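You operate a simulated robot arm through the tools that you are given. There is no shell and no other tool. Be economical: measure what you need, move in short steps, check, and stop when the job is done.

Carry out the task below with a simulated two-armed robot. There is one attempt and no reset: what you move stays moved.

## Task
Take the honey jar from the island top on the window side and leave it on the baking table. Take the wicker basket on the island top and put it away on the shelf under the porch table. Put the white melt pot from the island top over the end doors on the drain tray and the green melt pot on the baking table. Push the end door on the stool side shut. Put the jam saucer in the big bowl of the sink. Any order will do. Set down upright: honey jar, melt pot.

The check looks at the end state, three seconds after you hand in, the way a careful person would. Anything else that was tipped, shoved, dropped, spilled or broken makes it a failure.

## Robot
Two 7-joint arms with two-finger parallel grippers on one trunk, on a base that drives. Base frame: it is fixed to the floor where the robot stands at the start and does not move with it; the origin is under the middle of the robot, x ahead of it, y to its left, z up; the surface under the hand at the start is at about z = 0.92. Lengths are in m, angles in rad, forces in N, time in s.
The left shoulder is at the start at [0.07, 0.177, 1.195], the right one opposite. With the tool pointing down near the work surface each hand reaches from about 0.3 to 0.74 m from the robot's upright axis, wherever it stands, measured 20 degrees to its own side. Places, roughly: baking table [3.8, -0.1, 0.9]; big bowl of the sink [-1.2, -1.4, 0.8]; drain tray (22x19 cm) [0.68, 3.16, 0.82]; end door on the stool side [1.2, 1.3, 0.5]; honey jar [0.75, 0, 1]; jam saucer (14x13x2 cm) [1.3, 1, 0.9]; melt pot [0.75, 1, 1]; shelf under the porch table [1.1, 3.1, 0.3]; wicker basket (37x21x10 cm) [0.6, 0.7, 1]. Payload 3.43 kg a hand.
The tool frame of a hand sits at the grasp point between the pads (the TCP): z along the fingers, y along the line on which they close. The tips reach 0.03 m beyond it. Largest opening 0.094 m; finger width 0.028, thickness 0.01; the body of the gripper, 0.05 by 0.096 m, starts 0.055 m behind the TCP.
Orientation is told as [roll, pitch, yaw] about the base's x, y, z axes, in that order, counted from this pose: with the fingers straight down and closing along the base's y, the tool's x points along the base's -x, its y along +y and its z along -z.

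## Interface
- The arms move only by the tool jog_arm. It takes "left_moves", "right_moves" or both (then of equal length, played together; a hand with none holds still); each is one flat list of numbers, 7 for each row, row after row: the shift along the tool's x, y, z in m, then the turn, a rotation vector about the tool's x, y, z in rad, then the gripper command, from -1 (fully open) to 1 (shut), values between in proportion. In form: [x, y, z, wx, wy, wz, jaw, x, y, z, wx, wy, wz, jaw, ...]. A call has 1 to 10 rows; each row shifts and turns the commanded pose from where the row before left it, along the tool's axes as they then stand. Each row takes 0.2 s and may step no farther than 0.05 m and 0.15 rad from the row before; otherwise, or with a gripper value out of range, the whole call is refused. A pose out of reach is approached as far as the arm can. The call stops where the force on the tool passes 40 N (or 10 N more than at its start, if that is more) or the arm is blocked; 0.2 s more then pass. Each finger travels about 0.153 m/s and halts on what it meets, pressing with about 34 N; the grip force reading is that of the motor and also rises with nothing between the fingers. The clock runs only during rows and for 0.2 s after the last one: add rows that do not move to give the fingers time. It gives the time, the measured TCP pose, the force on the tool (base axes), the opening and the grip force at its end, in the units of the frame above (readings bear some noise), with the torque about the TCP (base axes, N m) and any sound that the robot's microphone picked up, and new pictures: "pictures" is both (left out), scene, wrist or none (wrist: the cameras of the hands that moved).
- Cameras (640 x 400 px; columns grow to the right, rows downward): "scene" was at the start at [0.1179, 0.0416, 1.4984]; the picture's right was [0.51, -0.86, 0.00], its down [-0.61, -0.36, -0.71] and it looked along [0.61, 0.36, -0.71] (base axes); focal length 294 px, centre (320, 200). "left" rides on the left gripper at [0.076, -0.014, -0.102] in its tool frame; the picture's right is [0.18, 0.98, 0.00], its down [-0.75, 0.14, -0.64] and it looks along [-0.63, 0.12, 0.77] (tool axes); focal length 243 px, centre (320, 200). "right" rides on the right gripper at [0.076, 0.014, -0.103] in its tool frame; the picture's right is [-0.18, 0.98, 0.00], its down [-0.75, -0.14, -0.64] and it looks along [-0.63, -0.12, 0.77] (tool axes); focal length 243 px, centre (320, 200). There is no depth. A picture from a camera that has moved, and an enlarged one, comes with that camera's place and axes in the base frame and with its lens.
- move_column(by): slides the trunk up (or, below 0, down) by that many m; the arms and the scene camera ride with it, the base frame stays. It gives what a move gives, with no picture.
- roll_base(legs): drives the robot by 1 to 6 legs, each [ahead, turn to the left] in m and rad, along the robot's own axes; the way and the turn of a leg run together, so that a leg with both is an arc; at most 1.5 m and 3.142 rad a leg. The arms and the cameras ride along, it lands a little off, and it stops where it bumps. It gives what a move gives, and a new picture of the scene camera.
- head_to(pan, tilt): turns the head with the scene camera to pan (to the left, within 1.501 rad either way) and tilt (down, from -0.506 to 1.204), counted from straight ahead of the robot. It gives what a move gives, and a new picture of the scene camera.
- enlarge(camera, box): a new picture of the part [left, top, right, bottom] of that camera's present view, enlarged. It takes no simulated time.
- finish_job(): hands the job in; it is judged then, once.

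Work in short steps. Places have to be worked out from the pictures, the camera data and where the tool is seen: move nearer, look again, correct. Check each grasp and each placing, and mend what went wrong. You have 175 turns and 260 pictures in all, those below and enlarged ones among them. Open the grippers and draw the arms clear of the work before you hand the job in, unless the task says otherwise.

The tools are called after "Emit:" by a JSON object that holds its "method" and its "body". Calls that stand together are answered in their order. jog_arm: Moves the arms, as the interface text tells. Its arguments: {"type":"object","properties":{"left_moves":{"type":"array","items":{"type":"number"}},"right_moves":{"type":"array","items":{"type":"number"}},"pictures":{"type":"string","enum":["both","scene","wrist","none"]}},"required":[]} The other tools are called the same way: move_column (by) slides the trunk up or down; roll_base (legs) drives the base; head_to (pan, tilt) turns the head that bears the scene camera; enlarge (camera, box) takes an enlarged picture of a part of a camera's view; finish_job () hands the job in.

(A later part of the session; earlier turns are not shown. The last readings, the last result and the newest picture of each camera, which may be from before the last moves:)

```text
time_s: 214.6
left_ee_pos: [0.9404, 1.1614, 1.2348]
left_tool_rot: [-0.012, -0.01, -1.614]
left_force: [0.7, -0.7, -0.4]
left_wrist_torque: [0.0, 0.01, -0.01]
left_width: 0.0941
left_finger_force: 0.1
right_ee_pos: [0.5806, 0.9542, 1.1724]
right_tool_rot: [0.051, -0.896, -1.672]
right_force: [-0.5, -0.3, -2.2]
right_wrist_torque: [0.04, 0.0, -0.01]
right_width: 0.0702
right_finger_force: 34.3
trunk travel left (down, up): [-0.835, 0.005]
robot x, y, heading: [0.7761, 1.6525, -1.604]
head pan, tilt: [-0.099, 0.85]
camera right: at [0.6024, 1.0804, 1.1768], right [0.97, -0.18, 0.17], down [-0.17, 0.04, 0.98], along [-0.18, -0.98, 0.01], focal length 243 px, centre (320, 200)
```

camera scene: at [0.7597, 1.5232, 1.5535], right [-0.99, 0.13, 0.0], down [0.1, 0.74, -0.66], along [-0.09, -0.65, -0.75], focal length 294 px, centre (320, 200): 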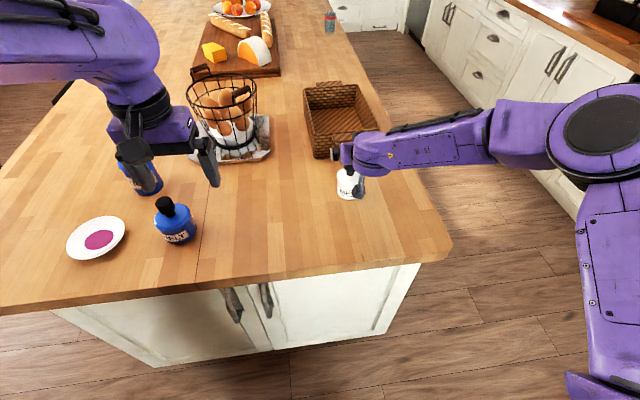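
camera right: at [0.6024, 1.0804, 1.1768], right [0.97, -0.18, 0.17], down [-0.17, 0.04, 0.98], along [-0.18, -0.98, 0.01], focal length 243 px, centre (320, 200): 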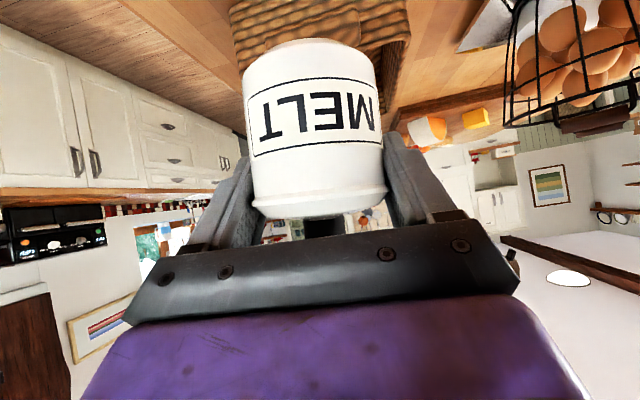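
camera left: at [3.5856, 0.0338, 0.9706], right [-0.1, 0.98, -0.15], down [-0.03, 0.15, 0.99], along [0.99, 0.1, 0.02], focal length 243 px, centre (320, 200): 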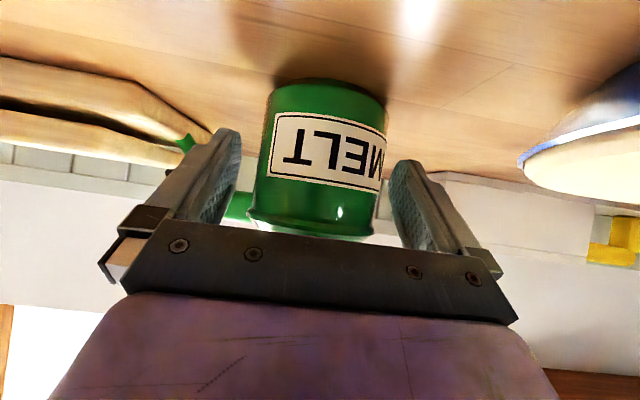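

White pot held. I back off, turn around and drive toward the porch table to view the drain tray.

Emit:
{"method": "roll_base", "body": {"legs": [[-0.15, 0], [0, -2.64], [0.45, 0], [0, -0.47]]}}

Emit:
{"method": "head_to", "body": {"pan": 0.0, "tilt": 0.7}}

```text
time_s: 225.8
left_ee_pos: [0.3771, 2.6745, 1.2341]
left_tool_rot: [-0.014, -0.005, 1.581]
left_force: [-0.3, 0.4, -0.5]
left_wrist_torque: [0.0, 0.01, -0.01]
left_width: 0.0941
left_finger_force: 0.1
right_ee_pos: [0.7226, 2.9005, 1.1727]
right_tool_rot: [0.052, -0.899, 1.523]
right_force: [0.8, 0.0, -2.4]
right_wrist_torque: [0.03, 0.01, 0.0]
right_width: 0.0697
right_finger_force: 34.2
trunk travel left (down, up): [-0.835, 0.005]
robot x, y, heading: [0.5636, 2.1931, 1.587]
head pan, tilt: [-0.099, 0.85]
camera scene: at [0.5692, 2.3213, 1.5533], right [1.0, -0.08, 0.0], down [-0.06, -0.75, -0.66], along [0.05, 0.66, -0.75], focal length 294 px, centre (320, 200)
```

scene: 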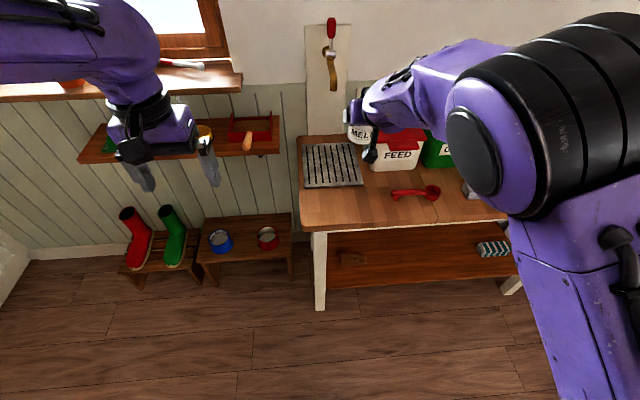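

```text
time_s: 226.5
left_ee_pos: [0.3771, 2.6742, 1.2356]
left_tool_rot: [-0.01, -0.007, 1.582]
left_force: [-0.2, -0.6, 0.2]
left_wrist_torque: [0.0, -0.01, 0.04]
left_width: 0.094
left_finger_force: 0.1
right_ee_pos: [0.7248, 2.9002, 1.1726]
right_tool_rot: [0.062, -0.896, 1.512]
right_force: [0.0, -0.2, -1.4]
right_wrist_torque: [0.0, 0.04, -0.02]
right_width: 0.0701
right_finger_force: 34.0
trunk travel left (down, up): [-0.835, 0.005]
robot x, y, heading: [0.5658, 2.1938, 1.591]
head pan, tilt: [0.0, 0.7]
camera scene: at [0.5624, 2.3283, 1.5656], right [1.0, 0.02, 0.0], down [0.01, -0.64, -0.76], along [-0.01, 0.76, -0.65], focal length 294 px, centre (320, 200)
```

scene: 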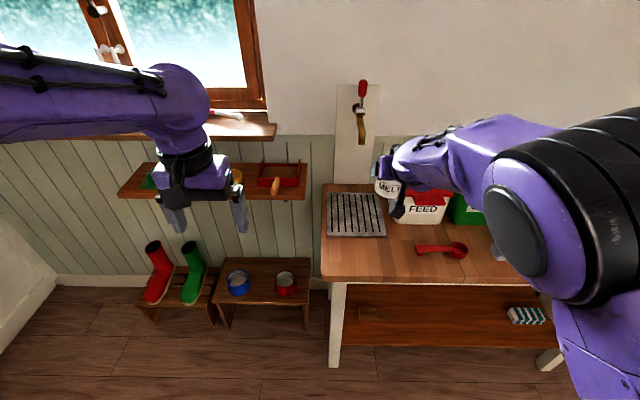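

Drain tray center ≈ [0.683, 3.10], surface ≈ 0.83. I roll 0.18 m ahead, straighten the twist in the right hand and center over the tray.

Emit:
{"method": "roll_base", "body": {"legs": [[0.18, 0]]}}

Emit:
{"method": "jog_arm", "body": {"right_moves": [0, 0.02, 0, 0, 0, -0.05, 1, 0, 0.02, 0, 0, 0, 0, 1, 0, 0, 0, 0, 0, 0, 1]}}

```text
time_s: 228.0
left_ee_pos: [0.3755, 2.8492, 1.2355]
left_tool_rot: [-0.01, -0.011, 1.579]
left_force: [-1.1, -0.7, -0.8]
left_wrist_torque: [0.03, 0.01, -0.01]
left_width: 0.0938
left_finger_force: 0.0
right_ee_pos: [0.7221, 3.0765, 1.1751]
right_tool_rot: [0.06, -0.901, 1.512]
right_force: [-0.8, -0.6, -1.8]
right_wrist_torque: [0.04, 0.0, -0.01]
right_width: 0.0696
right_finger_force: 33.3
trunk travel left (down, up): [-0.835, 0.005]
robot x, y, heading: [0.5625, 2.374, 1.581]
head pan, tilt: [0.0, 0.7]
camera scene: at [0.5597, 2.5026, 1.5661], right [1.0, 0.02, 0.0], down [0.01, -0.64, -0.77], along [-0.01, 0.77, -0.64], focal length 294 px, centre (320, 200)
```

scene: 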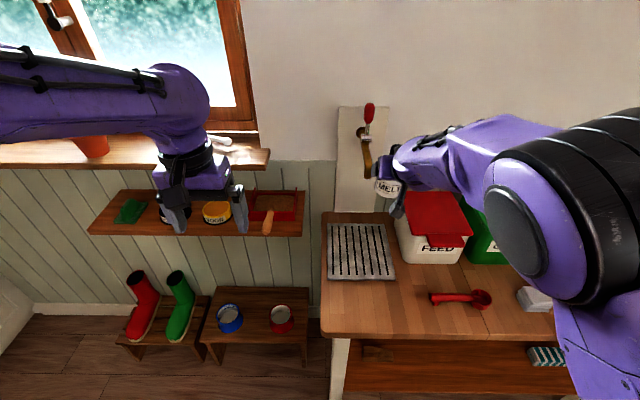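

```text
time_s: 229.0
left_ee_pos: [0.3765, 2.8526, 1.234]
left_tool_rot: [-0.011, -0.009, 1.578]
left_force: [0.4, 0.3, 0.3]
left_wrist_torque: [-0.04, -0.02, 0.02]
left_width: 0.0937
left_finger_force: 0.0
right_ee_pos: [0.7118, 3.0817, 1.1744]
right_tool_rot: [0.096, -0.887, 1.465]
right_force: [-0.3, 0.1, -1.8]
right_wrist_torque: [-0.02, 0.01, -0.02]
right_width: 0.0696
right_finger_force: 33.6
trunk travel left (down, up): [-0.835, 0.005]
robot x, y, heading: [0.5642, 2.3719, 1.584]
head pan, tilt: [0.0, 0.7]
stopped in row 3 (right hand): the arm was blocked; the commanded pose is now the measured one
camera scene: at [0.56, 2.5067, 1.5656], right [1.0, 0.02, 0.0], down [0.01, -0.64, -0.76], along [-0.01, 0.76, -0.64], focal length 294 px, centre (320, 200)
camera right: at [0.6941, 2.9559, 1.1818], right [-0.97, 0.15, 0.2], down [0.2, -0.03, 0.98], along [0.15, 0.99, 0.0], focal length 243 px, centre (320, 200)
```

scene: 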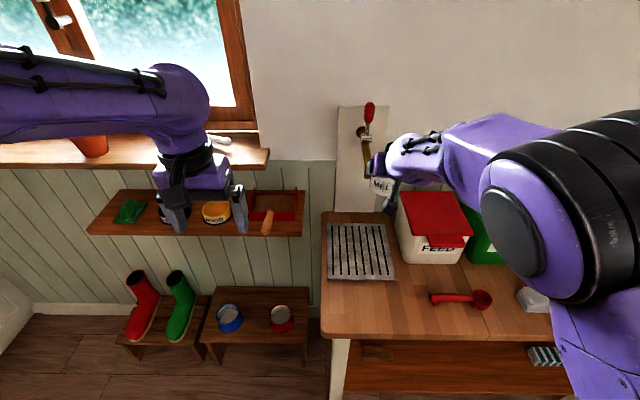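
right: 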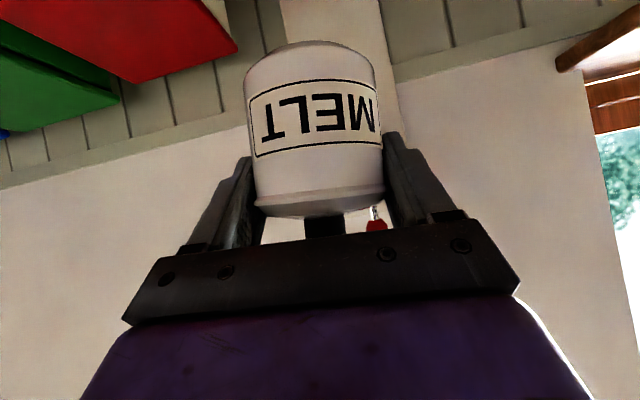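

The arm was blocked at an inward limit. I move the hand back outward, undo the twist, then rotate the base a little left instead.

Emit:
{"method": "jog_arm", "body": {"right_moves": [0, -0.03, 0, 0, 0, 0, 1, 0, -0.03, 0, 0, 0, 0, 1, 0, -0.01, 0, 0, 0, -0.04, 1, 0, 0, 0, 0, 0, -0.035, 1, 0, 0, 0, 0, 0, 0, 1], "pictures": "none"}}

```text
time_s: 230.2
left_ee_pos: [0.378, 2.8525, 1.2355]
left_tool_rot: [-0.011, -0.01, 1.577]
left_force: [0.6, 0.2, 0.1]
left_wrist_torque: [0.0, 0.02, -0.02]
left_width: 0.0942
left_finger_force: 0.0
right_ee_pos: [0.7794, 3.0805, 1.1705]
right_tool_rot: [-0.003, -0.895, 1.596]
right_force: [0.2, -0.7, -2.0]
right_wrist_torque: [0.0, -0.01, 0.02]
right_width: 0.0697
right_finger_force: 34.3
trunk travel left (down, up): [-0.835, 0.005]
robot x, y, heading: [0.5611, 2.3731, 1.586]
head pan, tilt: [0.0, 0.7]
```

Orientation is restored. Rotating the base left 0.137 rad brings the pot over the tray.

Emit:
{"method": "roll_base", "body": {"legs": [[0, 0.137]]}}

Emit:
{"method": "jog_arm", "body": {"right_moves": [0.0312, 0, 0.0248, 0, 0, 0, 1, 0.0312, 0, 0.0248, 0, 0, 0, 1, 0.0312, 0, 0.0248, 0, 0, 0, 1, 0.0312, 0, 0.0248, 0, 0, 0, 1, 0, 0, 0, 0, 0, 0, 1]}}

```text
time_s: 231.2
left_ee_pos: [0.3184, 2.8255, 1.234]
left_tool_rot: [-0.008, -0.01, 1.706]
left_force: [-0.1, 0.1, 0.1]
left_wrist_torque: [0.0, 0.04, 0.03]
left_width: 0.0939
left_finger_force: 0.2
right_ee_pos: [0.6881, 3.1028, 1.1698]
right_tool_rot: [-0.003, -0.892, 1.722]
right_force: [-0.2, 0.4, -1.1]
right_wrist_torque: [-0.01, 0.03, 0.03]
right_width: 0.0699
right_finger_force: 33.8
trunk travel left (down, up): [-0.835, 0.005]
robot x, y, heading: [0.5645, 2.3704, 1.72]
head pan, tilt: [0.0, 0.7]
camera scene: at [0.5457, 2.5061, 1.5656], right [0.99, 0.14, 0.0], down [0.09, -0.64, -0.76], along [-0.11, 0.76, -0.64], focal length 294 px, centre (320, 200)
```

scene: 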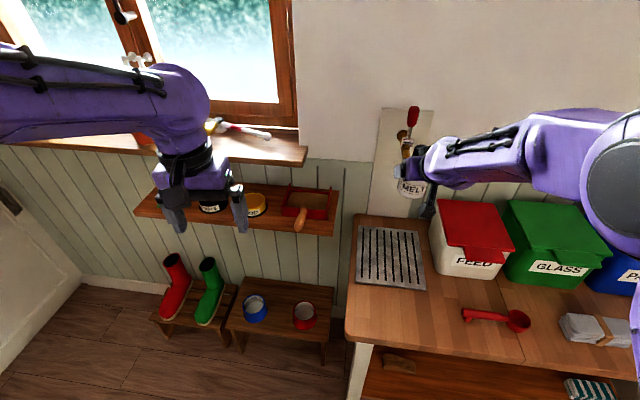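

```text
time_s: 232.4
left_ee_pos: [0.3161, 2.8237, 1.2364]
left_tool_rot: [-0.01, -0.009, 1.706]
left_force: [-0.4, 0.0, -1.1]
left_wrist_torque: [-0.03, -0.03, 0.02]
left_width: 0.094
left_finger_force: 0.1
right_ee_pos: [0.6866, 3.0979, 1.0106]
right_tool_rot: [-0.008, -0.894, 1.723]
right_force: [0.1, -0.8, -1.4]
right_wrist_torque: [0.03, 0.01, 0.04]
right_width: 0.07
right_finger_force: 34.3
trunk travel left (down, up): [-0.835, 0.005]
robot x, y, heading: [0.5658, 2.3697, 1.715]
head pan, tilt: [0.0, 0.7]
camera scene: at [0.5431, 2.5053, 1.5656], right [0.99, 0.14, 0.0], down [0.09, -0.64, -0.76], along [-0.11, 0.76, -0.64], focal length 294 px, centre (320, 200)
camera right: at [0.6902, 2.9696, 1.016], right [-0.99, -0.03, 0.14], down [0.14, -0.01, 0.99], along [-0.03, 1.0, 0.01], focal length 243 px, centre (320, 200)
```

scene: 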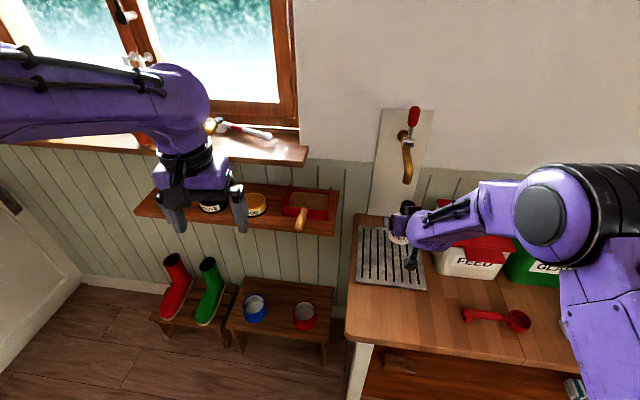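
right: 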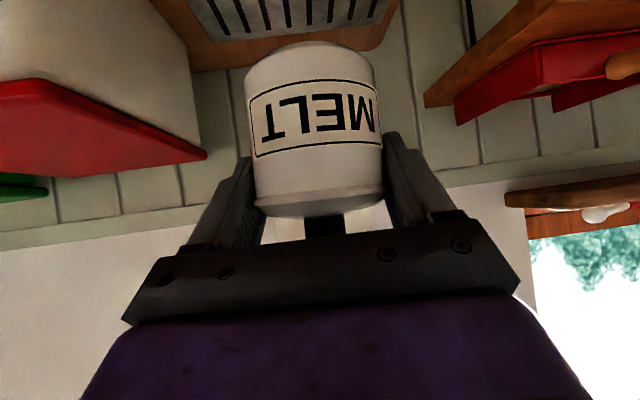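

Pot is above the tray with room from the tap and bin. I lower toward the tray (expected TCP ≈ 0.89).

Emit:
{"method": "jog_arm", "body": {"right_moves": [0.026, 0, 0.032, 0, 0, 0, 1, 0.0312, 0, 0.0248, 0, 0, 0, 1, 0.0078, 0, 0.0062, 0, 0, 0, 1, 0.006, 0, 0.0045, 0, 0, 0, 1, 0.005, 0, 0.004, 0, 0, 0, 1, 0, 0, 0, 0, 0, 0, 1]}}

```text
time_s: 233.8
left_ee_pos: [0.3146, 2.824, 1.235]
left_tool_rot: [-0.01, -0.007, 1.707]
left_force: [-0.1, -0.2, 0.0]
left_wrist_torque: [0.0, -0.02, -0.01]
left_width: 0.0938
left_finger_force: 0.0
right_ee_pos: [0.6857, 3.1103, 0.9073]
right_tool_rot: [-0.007, -0.894, 1.725]
right_force: [-0.3, 0.1, -1.6]
right_wrist_torque: [0.01, 0.01, -0.01]
right_width: 0.0699
right_finger_force: 33.9
trunk travel left (down, up): [-0.835, 0.005]
robot x, y, heading: [0.5627, 2.3702, 1.714]
head pan, tilt: [0.0, 0.7]
camera scene: at [0.542, 2.5047, 1.5657], right [0.99, 0.14, 0.0], down [0.09, -0.64, -0.76], along [-0.11, 0.76, -0.64], focal length 294 px, centre (320, 200)
camera right: at [0.6903, 2.9802, 0.9129], right [-0.99, -0.03, 0.14], down [0.14, -0.01, 0.99], along [-0.03, 1.0, 0.01], focal length 243 px, centre (320, 200)
```

scene: 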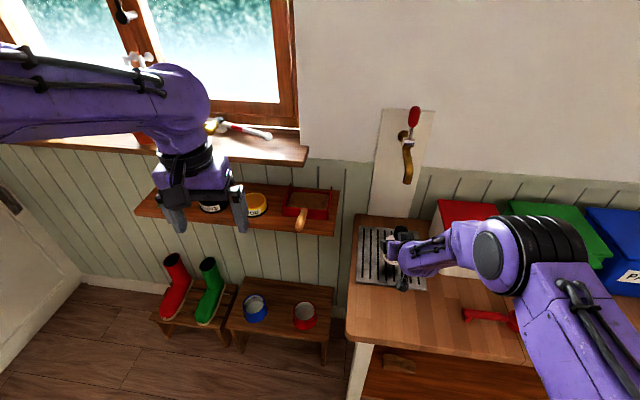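
right: 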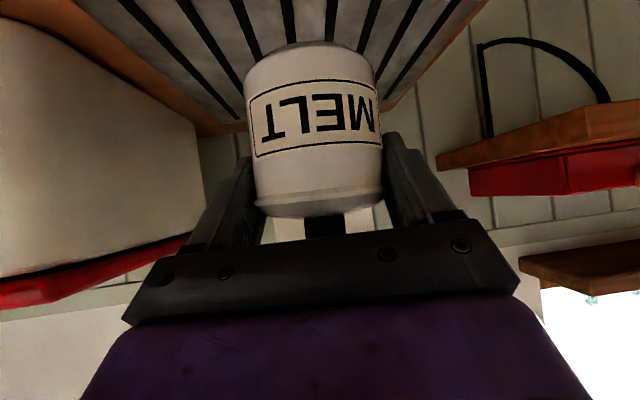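

No contact yet at 0.907; I continue in 4 mm steps.

Emit:
{"method": "jog_arm", "body": {"right_moves": [0.0031, 0, 0.0025, 0, 0, 0, 1, 0.0031, 0, 0.0025, 0, 0, 0, 1, 0.0031, 0, 0.0025, 0, 0, 0, 1, 0.0031, 0, 0.0025, 0, 0, 0, 1, 0, 0, 0, 0, 0, 0, 1], "pictures": "wrist"}}

```text
time_s: 235.0
left_ee_pos: [0.3156, 2.8251, 1.236]
left_tool_rot: [-0.012, -0.009, 1.707]
left_force: [0.4, 0.2, 0.4]
left_wrist_torque: [0.02, 0.02, 0.02]
left_width: 0.094
left_finger_force: 0.2
right_ee_pos: [0.6871, 3.1103, 0.8915]
right_tool_rot: [-0.008, -0.894, 1.724]
right_force: [1.1, -0.3, -1.1]
right_wrist_torque: [-0.02, 0.04, 0.01]
right_width: 0.0699
right_finger_force: 33.7
trunk travel left (down, up): [-0.835, 0.005]
robot x, y, heading: [0.5649, 2.3773, 1.715]
head pan, tilt: [0.0, 0.7]
camera right: at [0.6916, 2.9812, 0.8969], right [-0.99, -0.03, 0.14], down [0.14, -0.01, 0.99], along [-0.03, 1.0, 0.01], focal length 243 px, centre (320, 200)
```

right: 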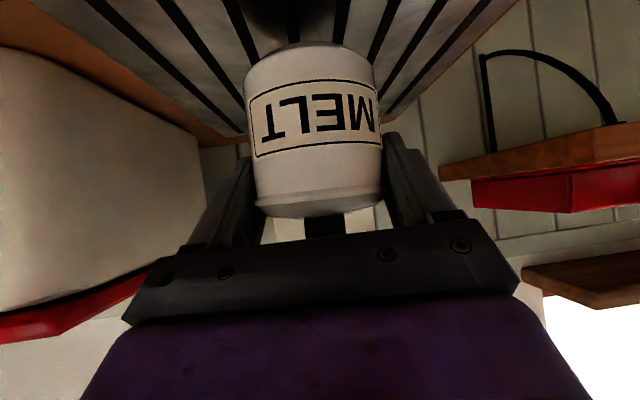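

Still hovering slightly; contact shadow approaches. I go on in 3 mm steps.

Emit:
{"method": "jog_arm", "body": {"right_moves": [0.0024, 0, 0.0019, 0, 0, 0, 1, 0.0024, 0, 0.0019, 0, 0, 0, 1, 0.0024, 0, 0.0019, 0, 0, 0, 1, 0, 0, 0, 0, 0, 0, 1], "pictures": "none"}}

Emit:
{"method": "jog_arm", "body": {"right_moves": [0.0024, 0, 0.0019, 0, 0, 0, 1, 0.0024, 0, 0.0019, 0, 0, 0, 1, 0, 0, 0, 0, 0, 0, 1], "pictures": "wrist"}}

```text
time_s: 236.0
left_ee_pos: [0.316, 2.8248, 1.2349]
left_tool_rot: [-0.01, -0.01, 1.707]
left_force: [-0.7, 0.1, -0.2]
left_wrist_torque: [0.01, -0.03, 0.02]
left_width: 0.0938
left_finger_force: 0.2
right_ee_pos: [0.6871, 3.1093, 0.881]
right_tool_rot: [-0.007, -0.894, 1.724]
right_force: [0.3, 0.3, -1.4]
right_wrist_torque: [-0.05, -0.03, 0.0]
right_width: 0.0694
right_finger_force: 34.0
trunk travel left (down, up): [-0.835, 0.005]
robot x, y, heading: [0.5664, 2.3709, 1.717]
head pan, tilt: [0.0, 0.7]
```

```text
time_s: 236.8
left_ee_pos: [0.3152, 2.8258, 1.2353]
left_tool_rot: [-0.011, -0.008, 1.707]
left_force: [0.1, 0.0, 0.6]
left_wrist_torque: [0.02, 0.02, 0.0]
left_width: 0.094
left_finger_force: 0.0
right_ee_pos: [0.6862, 3.1084, 0.8763]
right_tool_rot: [-0.008, -0.893, 1.724]
right_force: [0.5, 0.7, -2.6]
right_wrist_torque: [0.01, -0.01, -0.02]
right_width: 0.07
right_finger_force: 34.4
trunk travel left (down, up): [-0.835, 0.005]
robot x, y, heading: [0.5628, 2.3674, 1.714]
head pan, tilt: [0.0, 0.7]
camera right: at [0.691, 2.9814, 0.8812], right [-0.99, -0.03, 0.14], down [0.14, -0.01, 0.99], along [-0.03, 1.0, 0.01], focal length 243 px, centre (320, 200)
```

right: 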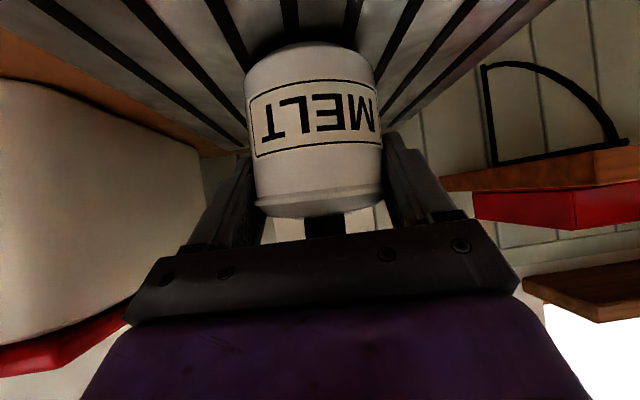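

Contact shadow is now close. Two more small descents.

Emit:
{"method": "jog_arm", "body": {"right_moves": [0.0024, 0, 0.0019, 0, 0, 0, 1, 0.0024, 0, 0.0019, 0, 0, 0, 1, 0.0024, 0, 0.0019, 0, 0, 0, 1, 0, 0, 0, 0, 0, 0, 1], "pictures": "none"}}

Emit:
{"method": "enlarge", "body": {"camera": "scene", "box": [340, 200, 460, 300]}}

```text
time_s: 237.8
left_ee_pos: [0.3147, 2.8215, 1.2361]
left_tool_rot: [-0.012, -0.01, 1.707]
left_force: [0.6, -0.4, -0.5]
left_wrist_torque: [0.01, 0.01, -0.01]
left_width: 0.094
left_finger_force: 0.0
right_ee_pos: [0.6851, 3.109, 0.8718]
right_tool_rot: [-0.009, -0.902, 1.724]
right_force: [-0.8, 5.1, 18.7]
right_wrist_torque: [0.4, -0.56, 0.2]
right_width: 0.0699
right_finger_force: 34.6
trunk travel left (down, up): [-0.835, 0.005]
robot x, y, heading: [0.5643, 2.3692, 1.719]
head pan, tilt: [0.0, 0.7]
```

```text
4.00 times, centred on (400, 250) of scene
camera zoom: at [0.541, 2.5017, 1.5662], right [0.99, 0.14, 0.0], down [0.09, -0.64, -0.77], along [-0.11, 0.76, -0.64], focal length 1177 px, centre (0, 0)
```

zoom: 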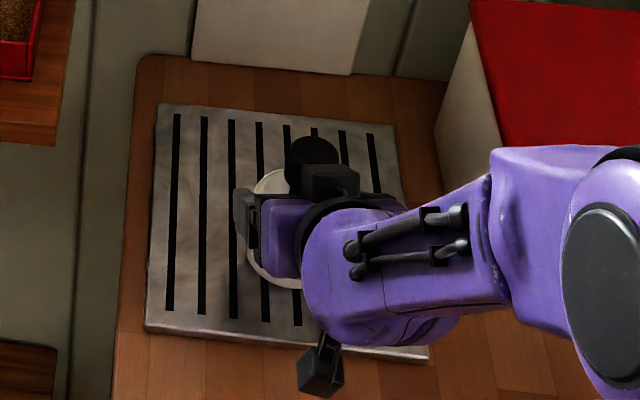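

Contact at 0.872, pot well within the tray. I ease up 2 mm, open, and check.

Emit:
{"method": "jog_arm", "body": {"right_moves": [-0.0016, 0, -0.0012, 0, 0, 0, 1, 0, 0, 0, 0, 0, 0, 0.3, 0, 0, 0, 0, 0, 0, -0.2, 0, 0, 0, 0, 0, 0, -1, 0, 0, 0, 0, 0, 0, -1], "pictures": "wrist"}}

```text
time_s: 239.0
left_ee_pos: [0.315, 2.8236, 1.2349]
left_tool_rot: [-0.012, -0.01, 1.707]
left_force: [0.1, 0.2, -0.2]
left_wrist_torque: [0.0, 0.0, 0.01]
left_width: 0.094
left_finger_force: 0.1
right_ee_pos: [0.6876, 3.1077, 0.8698]
right_tool_rot: [-0.007, -0.892, 1.723]
right_force: [0.3, 0.8, -0.7]
right_wrist_torque: [0.0, -0.01, -0.02]
right_width: 0.0942
right_finger_force: 0.0
trunk travel left (down, up): [-0.835, 0.005]
robot x, y, heading: [0.5654, 2.3711, 1.721]
head pan, tilt: [0.0, 0.7]
camera right: at [0.6907, 2.9796, 0.8744], right [-0.99, -0.03, 0.14], down [0.14, -0.01, 0.99], along [-0.03, 1.0, 0.01], focal length 243 px, centre (320, 200)
```

right: 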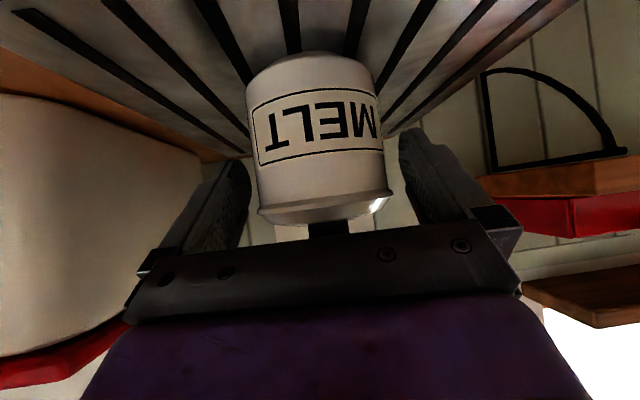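

Pot stands free on the tray. I lift the hand straight up and back away to check.

Emit:
{"method": "jog_arm", "body": {"right_moves": [-0.0156, 0, -0.0124, 0, 0, 0, -1, -0.0312, 0, -0.0248, 0, 0, 0, -1, -0.0312, 0, -0.0248, 0, 0, 0, -1, -0.0312, 0, -0.0248, 0, 0, 0, -1, -0.0312, 0, -0.0248, 0, 0, 0, -1, -0.0312, 0, -0.0248, 0, 0, 0, -1, -0.0312, 0, -0.0248, 0, 0, 0, -1], "pictures": "scene"}}

Emit:
{"method": "roll_base", "body": {"legs": [[-0.35, 0]]}}

```text
time_s: 240.6
left_ee_pos: [0.3148, 2.8237, 1.2352]
left_tool_rot: [-0.01, -0.009, 1.708]
left_force: [-0.1, 0.3, -0.8]
left_wrist_torque: [0.03, 0.02, 0.03]
left_width: 0.0941
left_finger_force: 0.1
right_ee_pos: [0.6854, 3.1106, 1.1286]
right_tool_rot: [-0.008, -0.893, 1.724]
right_force: [-1.0, 0.6, -0.3]
right_wrist_torque: [0.02, 0.01, 0.0]
right_width: 0.0938
right_finger_force: 0.0
trunk travel left (down, up): [-0.835, 0.005]
robot x, y, heading: [0.5627, 2.3719, 1.715]
head pan, tilt: [0.0, 0.7]
camera scene: at [0.5422, 2.5036, 1.5657], right [0.99, 0.14, 0.0], down [0.09, -0.64, -0.77], along [-0.11, 0.76, -0.64], focal length 294 px, centre (320, 200)
```

scene: 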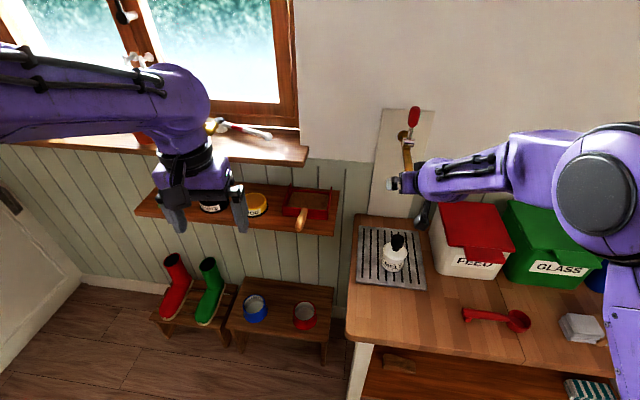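

```text
time_s: 242.9
left_ee_pos: [0.3678, 2.4615, 1.2346]
left_tool_rot: [-0.013, -0.008, 1.707]
left_force: [-0.1, 0.2, -0.2]
left_wrist_torque: [0.0, 0.04, 0.04]
left_width: 0.094
left_finger_force: 0.0
right_ee_pos: [0.7371, 2.7496, 1.1282]
right_tool_rot: [-0.007, -0.892, 1.724]
right_force: [-0.5, -0.7, 0.4]
right_wrist_torque: [-0.01, 0.02, 0.01]
right_width: 0.0941
right_finger_force: 0.1
trunk travel left (down, up): [-0.835, 0.005]
robot x, y, heading: [0.6171, 2.0089, 1.717]
head pan, tilt: [0.0, 0.7]
camera scene: at [0.595, 2.1434, 1.5655], right [0.99, 0.14, 0.0], down [0.09, -0.64, -0.76], along [-0.11, 0.76, -0.65], focal length 294 px, centre (320, 200)
```

scene: 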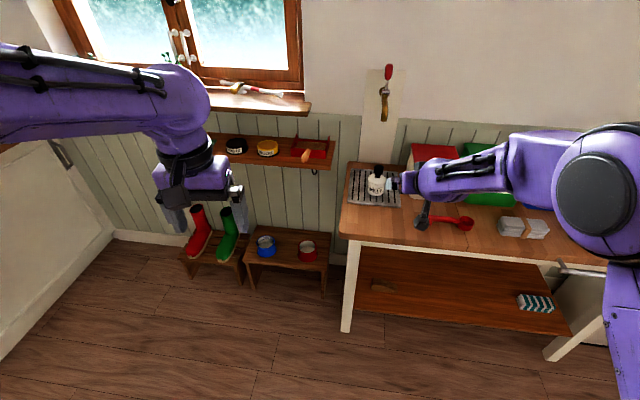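

White pot is upright on the tray. Next the basket: I plan a two-hand grasp of its end walls with tilted hands, standing at the front side. I fold the right hand and drive around.

Emit:
{"method": "jog_arm", "body": {"right_moves": [0, 0, 0, 0, 0.15, 0, -1, 0, 0, 0, 0, 0.15, 0, -1, 0, 0, 0, 0, 0.15, 0, -1, 0, 0, 0, 0, 0.15, 0, -1, 0, 0, 0, 0, 0.15, 0, -1, 0, 0, 0, 0, 0.14, 0, -1, 0.045, 0, -0.02, 0, 0, 0, -1, 0.045, 0, -0.02, 0, 0, 0, -1, 0.045, 0, -0.02, 0, 0, 0, -1, 0.045, 0, -0.02, 0, 0, 0, -1], "pictures": "none"}}

Emit:
{"method": "roll_base", "body": {"legs": [[0, 1.42], [0.72, 0], [0, 1.571], [1.29, 0], [0, 1.571]]}}

Emit:
{"method": "head_to", "body": {"pan": 0.0, "tilt": 0.8}}

```text
time_s: 245.1
left_ee_pos: [0.3686, 2.4577, 1.2367]
left_tool_rot: [-0.008, -0.012, 1.707]
left_force: [-0.1, -0.4, 0.3]
left_wrist_torque: [0.05, 0.02, 0.0]
left_width: 0.0939
left_finger_force: 0.2
right_ee_pos: [0.7754, 2.5474, 1.2091]
right_tool_rot: [-0.003, -0.007, 1.718]
right_force: [0.6, -1.5, -0.6]
right_wrist_torque: [0.06, 0.01, 0.02]
right_width: 0.0942
right_finger_force: 0.1
right hand out of reach, approached as far as the arm can: row 6
trunk travel left (down, up): [-0.835, 0.005]
robot x, y, heading: [0.616, 2.0077, 1.718]
head pan, tilt: [0.0, 0.7]
```

```text
time_s: 266.2
left_ee_pos: [0.3852, 0.8756, 1.2347]
left_tool_rot: [-0.009, -0.009, -0.026]
left_force: [-0.3, 0.4, 0.5]
left_wrist_torque: [0.02, 0.0, 0.01]
left_width: 0.0939
left_finger_force: 0.1
right_ee_pos: [0.4085, 0.4601, 1.2071]
right_tool_rot: [-0.002, -0.004, -0.014]
right_force: [0.5, 0.1, 0.4]
right_wrist_torque: [0.01, -0.02, 0.01]
right_width: 0.094
right_finger_force: 0.1
trunk travel left (down, up): [-0.835, 0.005]
robot x, y, heading: [-0.1012, 0.7047, -0.016]
head pan, tilt: [0.0, 0.7]
camera scene: at [0.0306, 0.7007, 1.5657], right [-0.02, -1.0, 0.0], down [-0.64, 0.01, -0.76], along [0.76, -0.01, -0.64], focal length 294 px, centre (320, 200)
```

scene: 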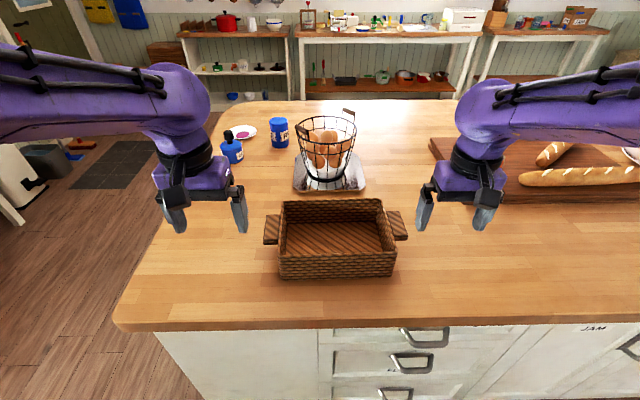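

```text
time_s: 266.9
left_ee_pos: [0.3841, 0.8757, 1.2344]
left_tool_rot: [-0.012, -0.008, -0.026]
left_force: [0.1, 0.6, 0.1]
left_wrist_torque: [0.02, -0.01, 0.0]
left_width: 0.0939
left_finger_force: 0.1
right_ee_pos: [0.4091, 0.4591, 1.2058]
right_tool_rot: [-0.004, -0.003, -0.016]
right_force: [-0.3, 0.1, -0.8]
right_wrist_torque: [0.0, 0.0, 0.03]
right_width: 0.0939
right_finger_force: 0.0
trunk travel left (down, up): [-0.835, 0.005]
robot x, y, heading: [-0.1044, 0.7057, -0.018]
head pan, tilt: [0.0, 0.799]
camera scene: at [0.0264, 0.7011, 1.5575], right [-0.02, -1.0, 0.0], down [-0.72, 0.01, -0.7], along [0.7, -0.01, -0.72], focal length 294 px, centre (320, 200)
```

scene: 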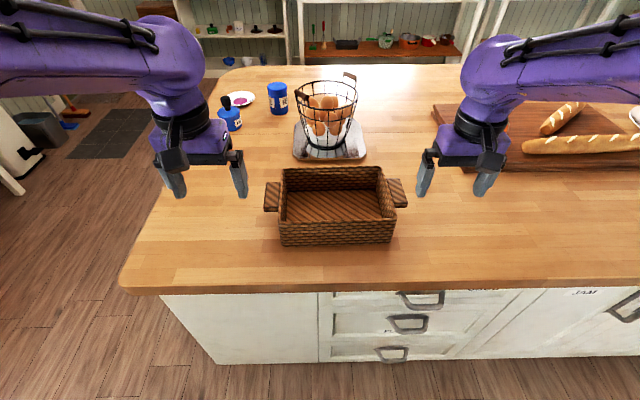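

Perfect view. I enlarge the basket to see its handles.

Emit:
{"method": "enlarge", "body": {"camera": "scene", "box": [240, 140, 432, 260]}}

```text
3.33 times, centred on (336, 200) of scene
camera zoom: at [0.0264, 0.7011, 1.5575], right [-0.02, -1.0, 0.0], down [-0.72, 0.01, -0.7], along [0.7, -0.01, -0.72], focal length 981 px, centre (267, 200)
```

zoom: 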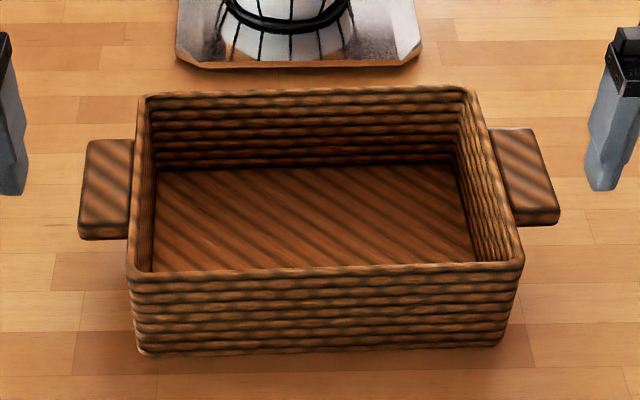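

The handles are solid tabs; each hand can pinch between the inner end wall and the tab's end face. Basket center y ≈ 0.655, tabs x ≈ 0.535–0.64. I shift the base sideways by 5 cm to be symmetric.

Emit:
{"method": "roll_base", "body": {"legs": [[0, -0.26], [0.2, 0], [0, 0.278], [-0.21, 0]]}}

Emit:
{"method": "jog_arm", "body": {"left_moves": [-0.02, 0, 0, 0, -0.15, 0, -1, -0.02, 0, 0, 0, -0.15, 0, -1, -0.02, 0, 0, 0, -0.15, 0, -1, -0.02, 0, 0, 0, -0.15, 0, -1, -0.02, 0, 0, 0, -0.15, 0, -1, -0.02, 0, 0, 0, -0.15, 0, -1, 0, 0, 0, 0, 0, 0, -1], "right_moves": [-0.02, 0, 0, 0, -0.15, 0, -1, -0.02, 0, 0, 0, -0.15, 0, -1, -0.02, 0, 0, 0, -0.15, 0, -1, -0.02, 0, 0, 0, -0.15, 0, -1, -0.02, 0, 0, 0, -0.15, 0, -1, -0.02, 0, 0, 0, -0.15, 0, -1, 0, 0, 0, 0, 0, 0, -1], "pictures": "scene"}}

```text
time_s: 271.5
left_ee_pos: [0.3672, 0.834, 1.2327]
left_tool_rot: [-0.009, -0.005, 0.005]
left_force: [0.2, -0.6, -0.2]
left_wrist_torque: [0.01, 0.0, -0.01]
left_width: 0.0943
left_finger_force: 0.0
right_ee_pos: [0.403, 0.4214, 1.2056]
right_tool_rot: [-0.004, 0.0, 0.016]
right_force: [0.8, -0.8, -0.5]
right_wrist_torque: [-0.02, 0.0, 0.02]
right_width: 0.094
right_finger_force: 0.1
trunk travel left (down, up): [-0.835, 0.005]
robot x, y, heading: [-0.1169, 0.6467, 0.012]
head pan, tilt: [0.0, 0.799]
camera scene: at [0.0155, 0.6488, 1.557], right [0.01, -1.0, 0.0], down [-0.72, -0.01, -0.7], along [0.69, 0.01, -0.72], focal length 294 px, centre (320, 200)
```

scene: 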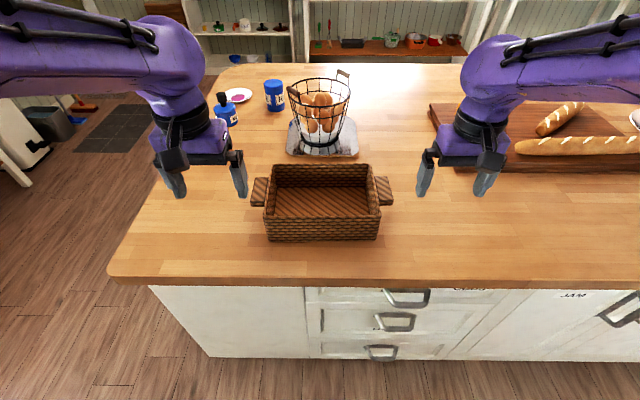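

```text
time_s: 273.1
left_ee_pos: [0.4689, 0.8351, 1.2801]
left_tool_rot: [-0.021, -0.907, 0.023]
left_force: [-0.6, 0.5, -0.4]
left_wrist_torque: [-0.02, -0.01, -0.02]
left_width: 0.0941
left_finger_force: 0.0
right_ee_pos: [0.5082, 0.4216, 1.2487]
right_tool_rot: [-0.006, -0.905, 0.023]
right_force: [0.2, 0.4, 0.7]
right_wrist_torque: [0.0, 0.02, 0.01]
right_width: 0.0939
right_finger_force: 0.1
trunk travel left (down, up): [-0.835, 0.005]
robot x, y, heading: [-0.1146, 0.6485, 0.015]
head pan, tilt: [0.0, 0.799]
camera scene: at [0.0113, 0.6497, 1.5574], right [0.01, -1.0, 0.0], down [-0.72, -0.01, -0.7], along [0.7, 0.01, -0.72], focal length 294 px, centre (320, 200)
```

scene: 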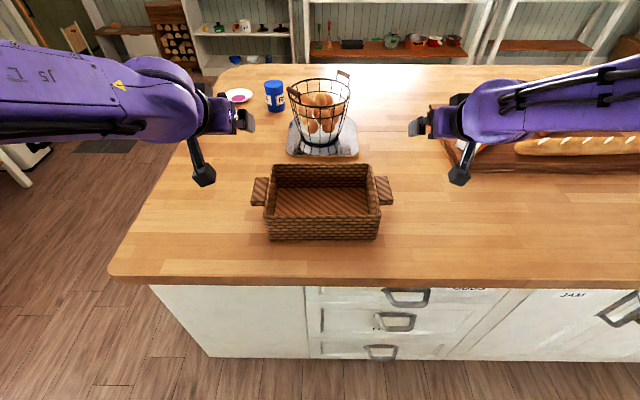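

Hands tilted. I bring both down to about z = 1.10 above the tab grip points (left y 0.812, right y 0.493).

Emit:
{"method": "jog_arm", "body": {"left_moves": [0.0172, -0.0044, 0.036, 0, 0, 0, -1, 0.0172, -0.0044, 0.036, 0, 0, 0, -1, 0.0172, -0.0044, 0.036, 0, 0, 0, -1, 0.0172, -0.0044, 0.036, 0, 0, 0, -1, 0.0172, -0.0044, 0.036, 0, 0, 0, -1, 0, 0, 0, 0, 0, 0, -1], "right_moves": [0.0172, 0.0143, 0.0261, 0, 0, 0, -1, 0.0172, 0.0143, 0.0261, 0, 0, 0, -1, 0.0172, 0.0143, 0.0261, 0, 0, 0, -1, 0.0172, 0.0143, 0.0261, 0, 0, 0, -1, 0.0172, 0.0143, 0.0261, 0, 0, 0, -1, 0, 0, 0, 0, 0, 0, -1]}}

```text
time_s: 274.5
left_ee_pos: [0.563, 0.8234, 1.1013]
left_tool_rot: [-0.066, -0.909, 0.085]
left_force: [0.0, -1.2, -0.3]
left_wrist_torque: [0.0, 0.0, -0.02]
left_width: 0.094
left_finger_force: 0.1
right_ee_pos: [0.554, 0.4934, 1.1]
right_tool_rot: [-0.004, -0.905, 0.022]
right_force: [-0.4, -0.7, -0.1]
right_wrist_torque: [0.06, 0.02, -0.01]
right_width: 0.0939
right_finger_force: 0.0
trunk travel left (down, up): [-0.835, 0.005]
robot x, y, heading: [-0.1189, 0.6496, 0.018]
head pan, tilt: [0.0, 0.799]
camera scene: at [0.0095, 0.6479, 1.5576], right [0.01, -1.0, 0.0], down [-0.72, -0.01, -0.7], along [0.7, 0.01, -0.72], focal length 294 px, centre (320, 200)
camera right: at [0.4247, 0.5047, 1.1033], right [0.1, 0.99, 0.14], down [-0.04, -0.14, 0.99], along [0.99, -0.1, 0.02], focal length 243 px, centre (320, 200)
camera left: at [0.4364, 0.8041, 1.1059], right [-0.14, 0.97, -0.19], down [-0.05, 0.18, 0.98], along [0.99, 0.15, 0.02], focal length 243 px, centre (320, 200)
```

scene: 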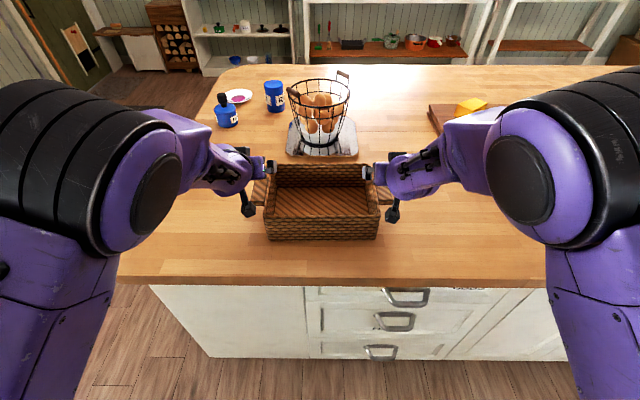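
right: 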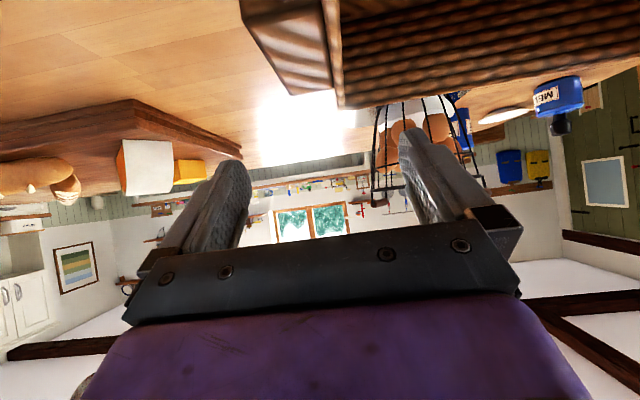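
left: 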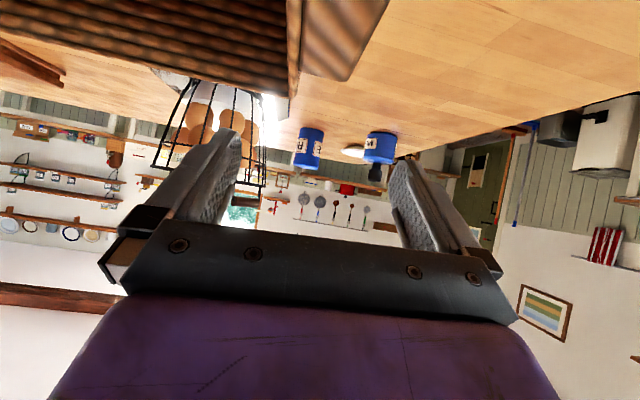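

I enlarge both wrist views for precise edges.

Emit:
{"method": "enlarge", "body": {"camera": "right", "box": [220, 0, 420, 125]}}

Emit:
{"method": "enlarge", "body": {"camera": "left", "box": [220, 0, 420, 125]}}

```text
3.20 times, centred on (320, 62) of right
camera zoom: at [0.4247, 0.5047, 1.1033], right [0.1, 0.99, 0.14], down [-0.04, -0.14, 0.99], along [0.99, -0.1, 0.02], focal length 776 px, centre (320, 640)
```

zoom: 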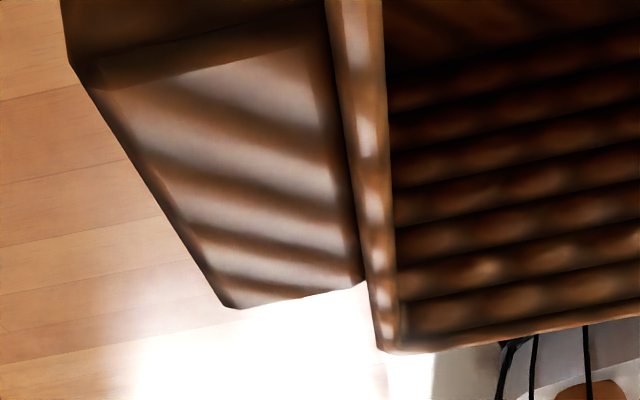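

```text
3.20 times, centred on (320, 62) of left
camera zoom: at [0.4364, 0.8041, 1.1059], right [-0.14, 0.97, -0.19], down [-0.05, 0.18, 0.98], along [0.99, 0.15, 0.02], focal length 776 px, centre (320, 640)
```

zoom: 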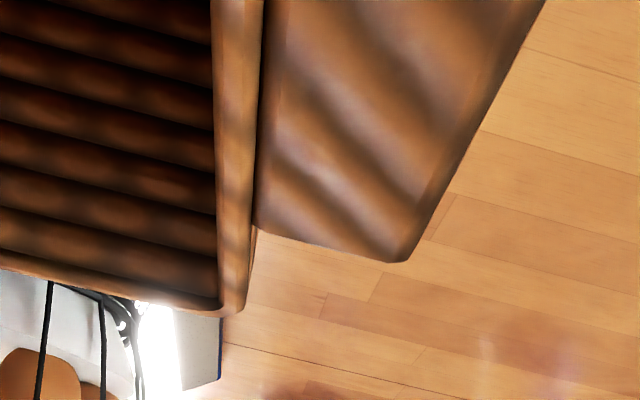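

Tab ends: left y ≈ 0.839, right y ≈ 0.467; inner walls ≈ 0.78 and 0.526; tab mid-height ≈ 0.995. I descend 6 cm, straightening the left hand.

Emit:
{"method": "jog_arm", "body": {"left_moves": [0.0234, 0, 0.0186, 0, 0, 0, -1, 0.0234, 0, 0.0186, 0, 0, 0.04, -1, 0, -0.008, 0, 0, 0, 0, -1, 0, 0, 0, 0, 0, 0, -1], "right_moves": [0.0234, 0.003, 0.0186, 0, 0, 0, -1, 0.0234, 0, 0.0186, 0, 0, 0, -1, 0, 0, 0, 0, 0, 0, -1, 0, 0, 0, 0, 0, 0, -1]}}

```text
time_s: 275.5
left_ee_pos: [0.5633, 0.8135, 1.0371]
left_tool_rot: [0.023, -0.902, -0.019]
left_force: [0.6, 0.1, -0.5]
left_wrist_torque: [0.0, -0.02, 0.01]
left_width: 0.0942
left_finger_force: 0.0
right_ee_pos: [0.5563, 0.4961, 1.0405]
right_tool_rot: [-0.006, -0.904, 0.024]
right_force: [-0.2, -0.3, -0.1]
right_wrist_torque: [-0.01, 0.0, 0.0]
right_width: 0.0941
right_finger_force: 0.0
trunk travel left (down, up): [-0.835, 0.005]
robot x, y, heading: [-0.1151, 0.649, 0.014]
head pan, tilt: [0.0, 0.799]
camera scene: at [0.0122, 0.6497, 1.5573], right [0.01, -1.0, 0.0], down [-0.72, -0.01, -0.7], along [0.7, 0.01, -0.72], focal length 294 px, centre (320, 200)
camera right: at [0.428, 0.5085, 1.045], right [0.1, 0.99, 0.14], down [-0.03, -0.14, 0.99], along [0.99, -0.1, 0.02], focal length 243 px, centre (320, 200)
camera left: at [0.4363, 0.7984, 1.0403], right [-0.11, 0.99, -0.13], down [-0.04, 0.13, 0.99], along [0.99, 0.11, 0.02], focal length 243 px, centre (320, 200)
```

scene: 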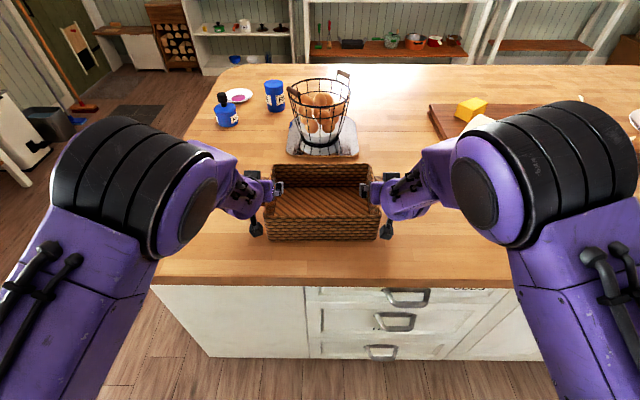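
right: 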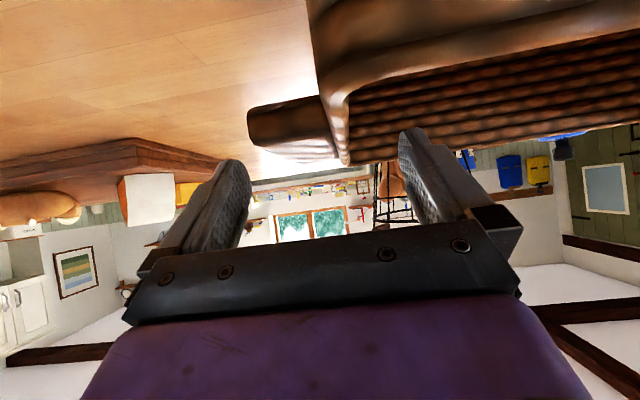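
left: 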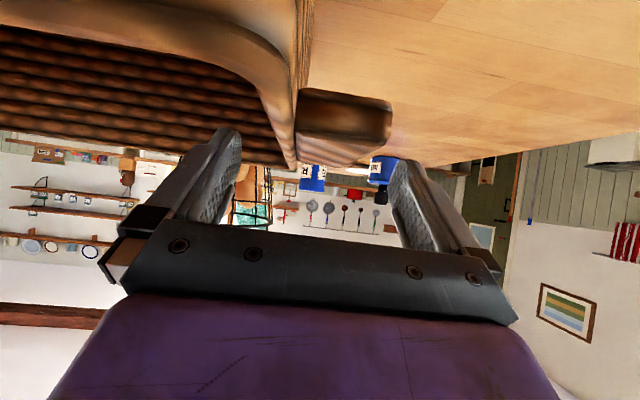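

Both pairs of fingers straddle wall + tab with over 1 cm margin each. I descend to z ≈ 0.992.

Emit:
{"method": "jog_arm", "body": {"left_moves": [0.0175, 0, 0.014, 0, 0, 0, -1, 0.0175, 0, 0.014, 0, 0, 0, -1, 0, 0, 0, 0, 0, 0, -1], "right_moves": [0.0185, 0, 0.015, 0, 0, 0, -1, 0.0185, 0, 0.015, 0, 0, 0, -1, 0, 0, 0, 0, 0, 0, -1]}}

```text
time_s: 276.4
left_ee_pos: [0.5646, 0.8047, 1.007]
left_tool_rot: [0.031, -0.935, -0.043]
left_force: [4.5, -1.5, 16.6]
left_wrist_torque: [-0.23, 1.03, 0.16]
left_width: 0.0943
left_finger_force: 0.0
right_ee_pos: [0.5602, 0.4955, 1.007]
right_tool_rot: [-0.001, -0.93, 0.011]
right_force: [2.9, 1.6, 21.9]
right_wrist_torque: [0.3, 1.32, -0.08]
right_width: 0.0942
right_finger_force: 0.1
trunk travel left (down, up): [-0.835, 0.005]
robot x, y, heading: [-0.1162, 0.6515, 0.016]
head pan, tilt: [0.0, 0.799]
stopped in row 3 (left hand): the force on the tool passed its limit at 43 N (the readings are from after the stop); the commanded pose is now the measured one
camera scene: at [0.0056, 0.6492, 1.558], right [0.01, -1.0, 0.0], down [-0.71, -0.01, -0.7], along [0.7, 0.01, -0.71], focal length 294 px, centre (320, 200)
camera right: at [0.4314, 0.5087, 1.0073], right [0.1, 0.98, 0.15], down [-0.06, -0.14, 0.99], along [0.99, -0.1, 0.05], focal length 243 px, centre (320, 200)
camera left: at [0.4384, 0.7913, 1.0066], right [-0.09, 0.99, -0.13], down [-0.07, 0.12, 0.99], along [0.99, 0.1, 0.06], focal length 243 px, centre (320, 200)
```

scene: 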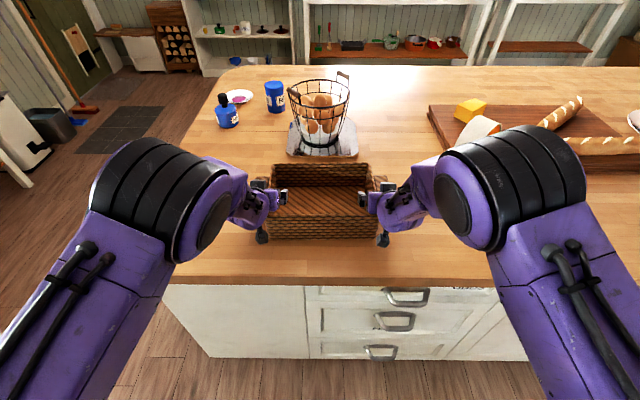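
right: 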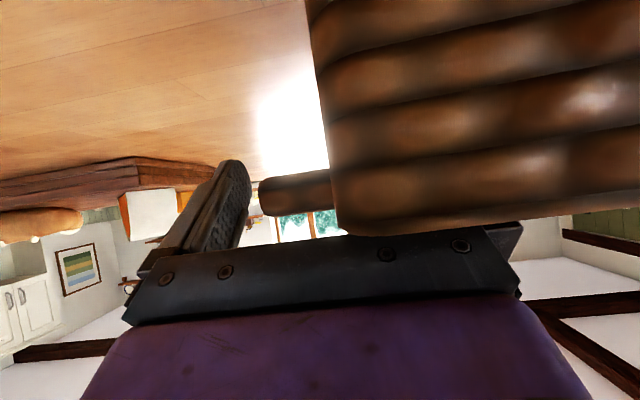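
left: 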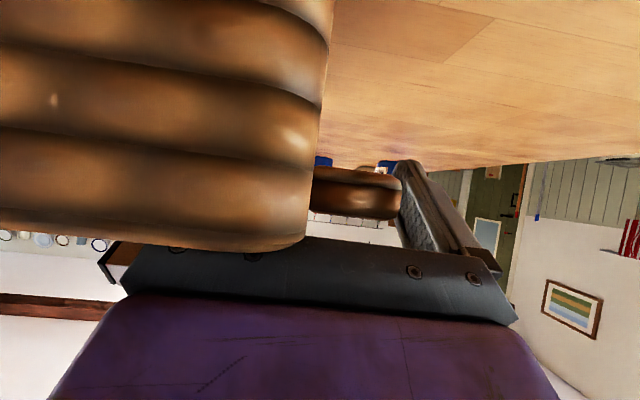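

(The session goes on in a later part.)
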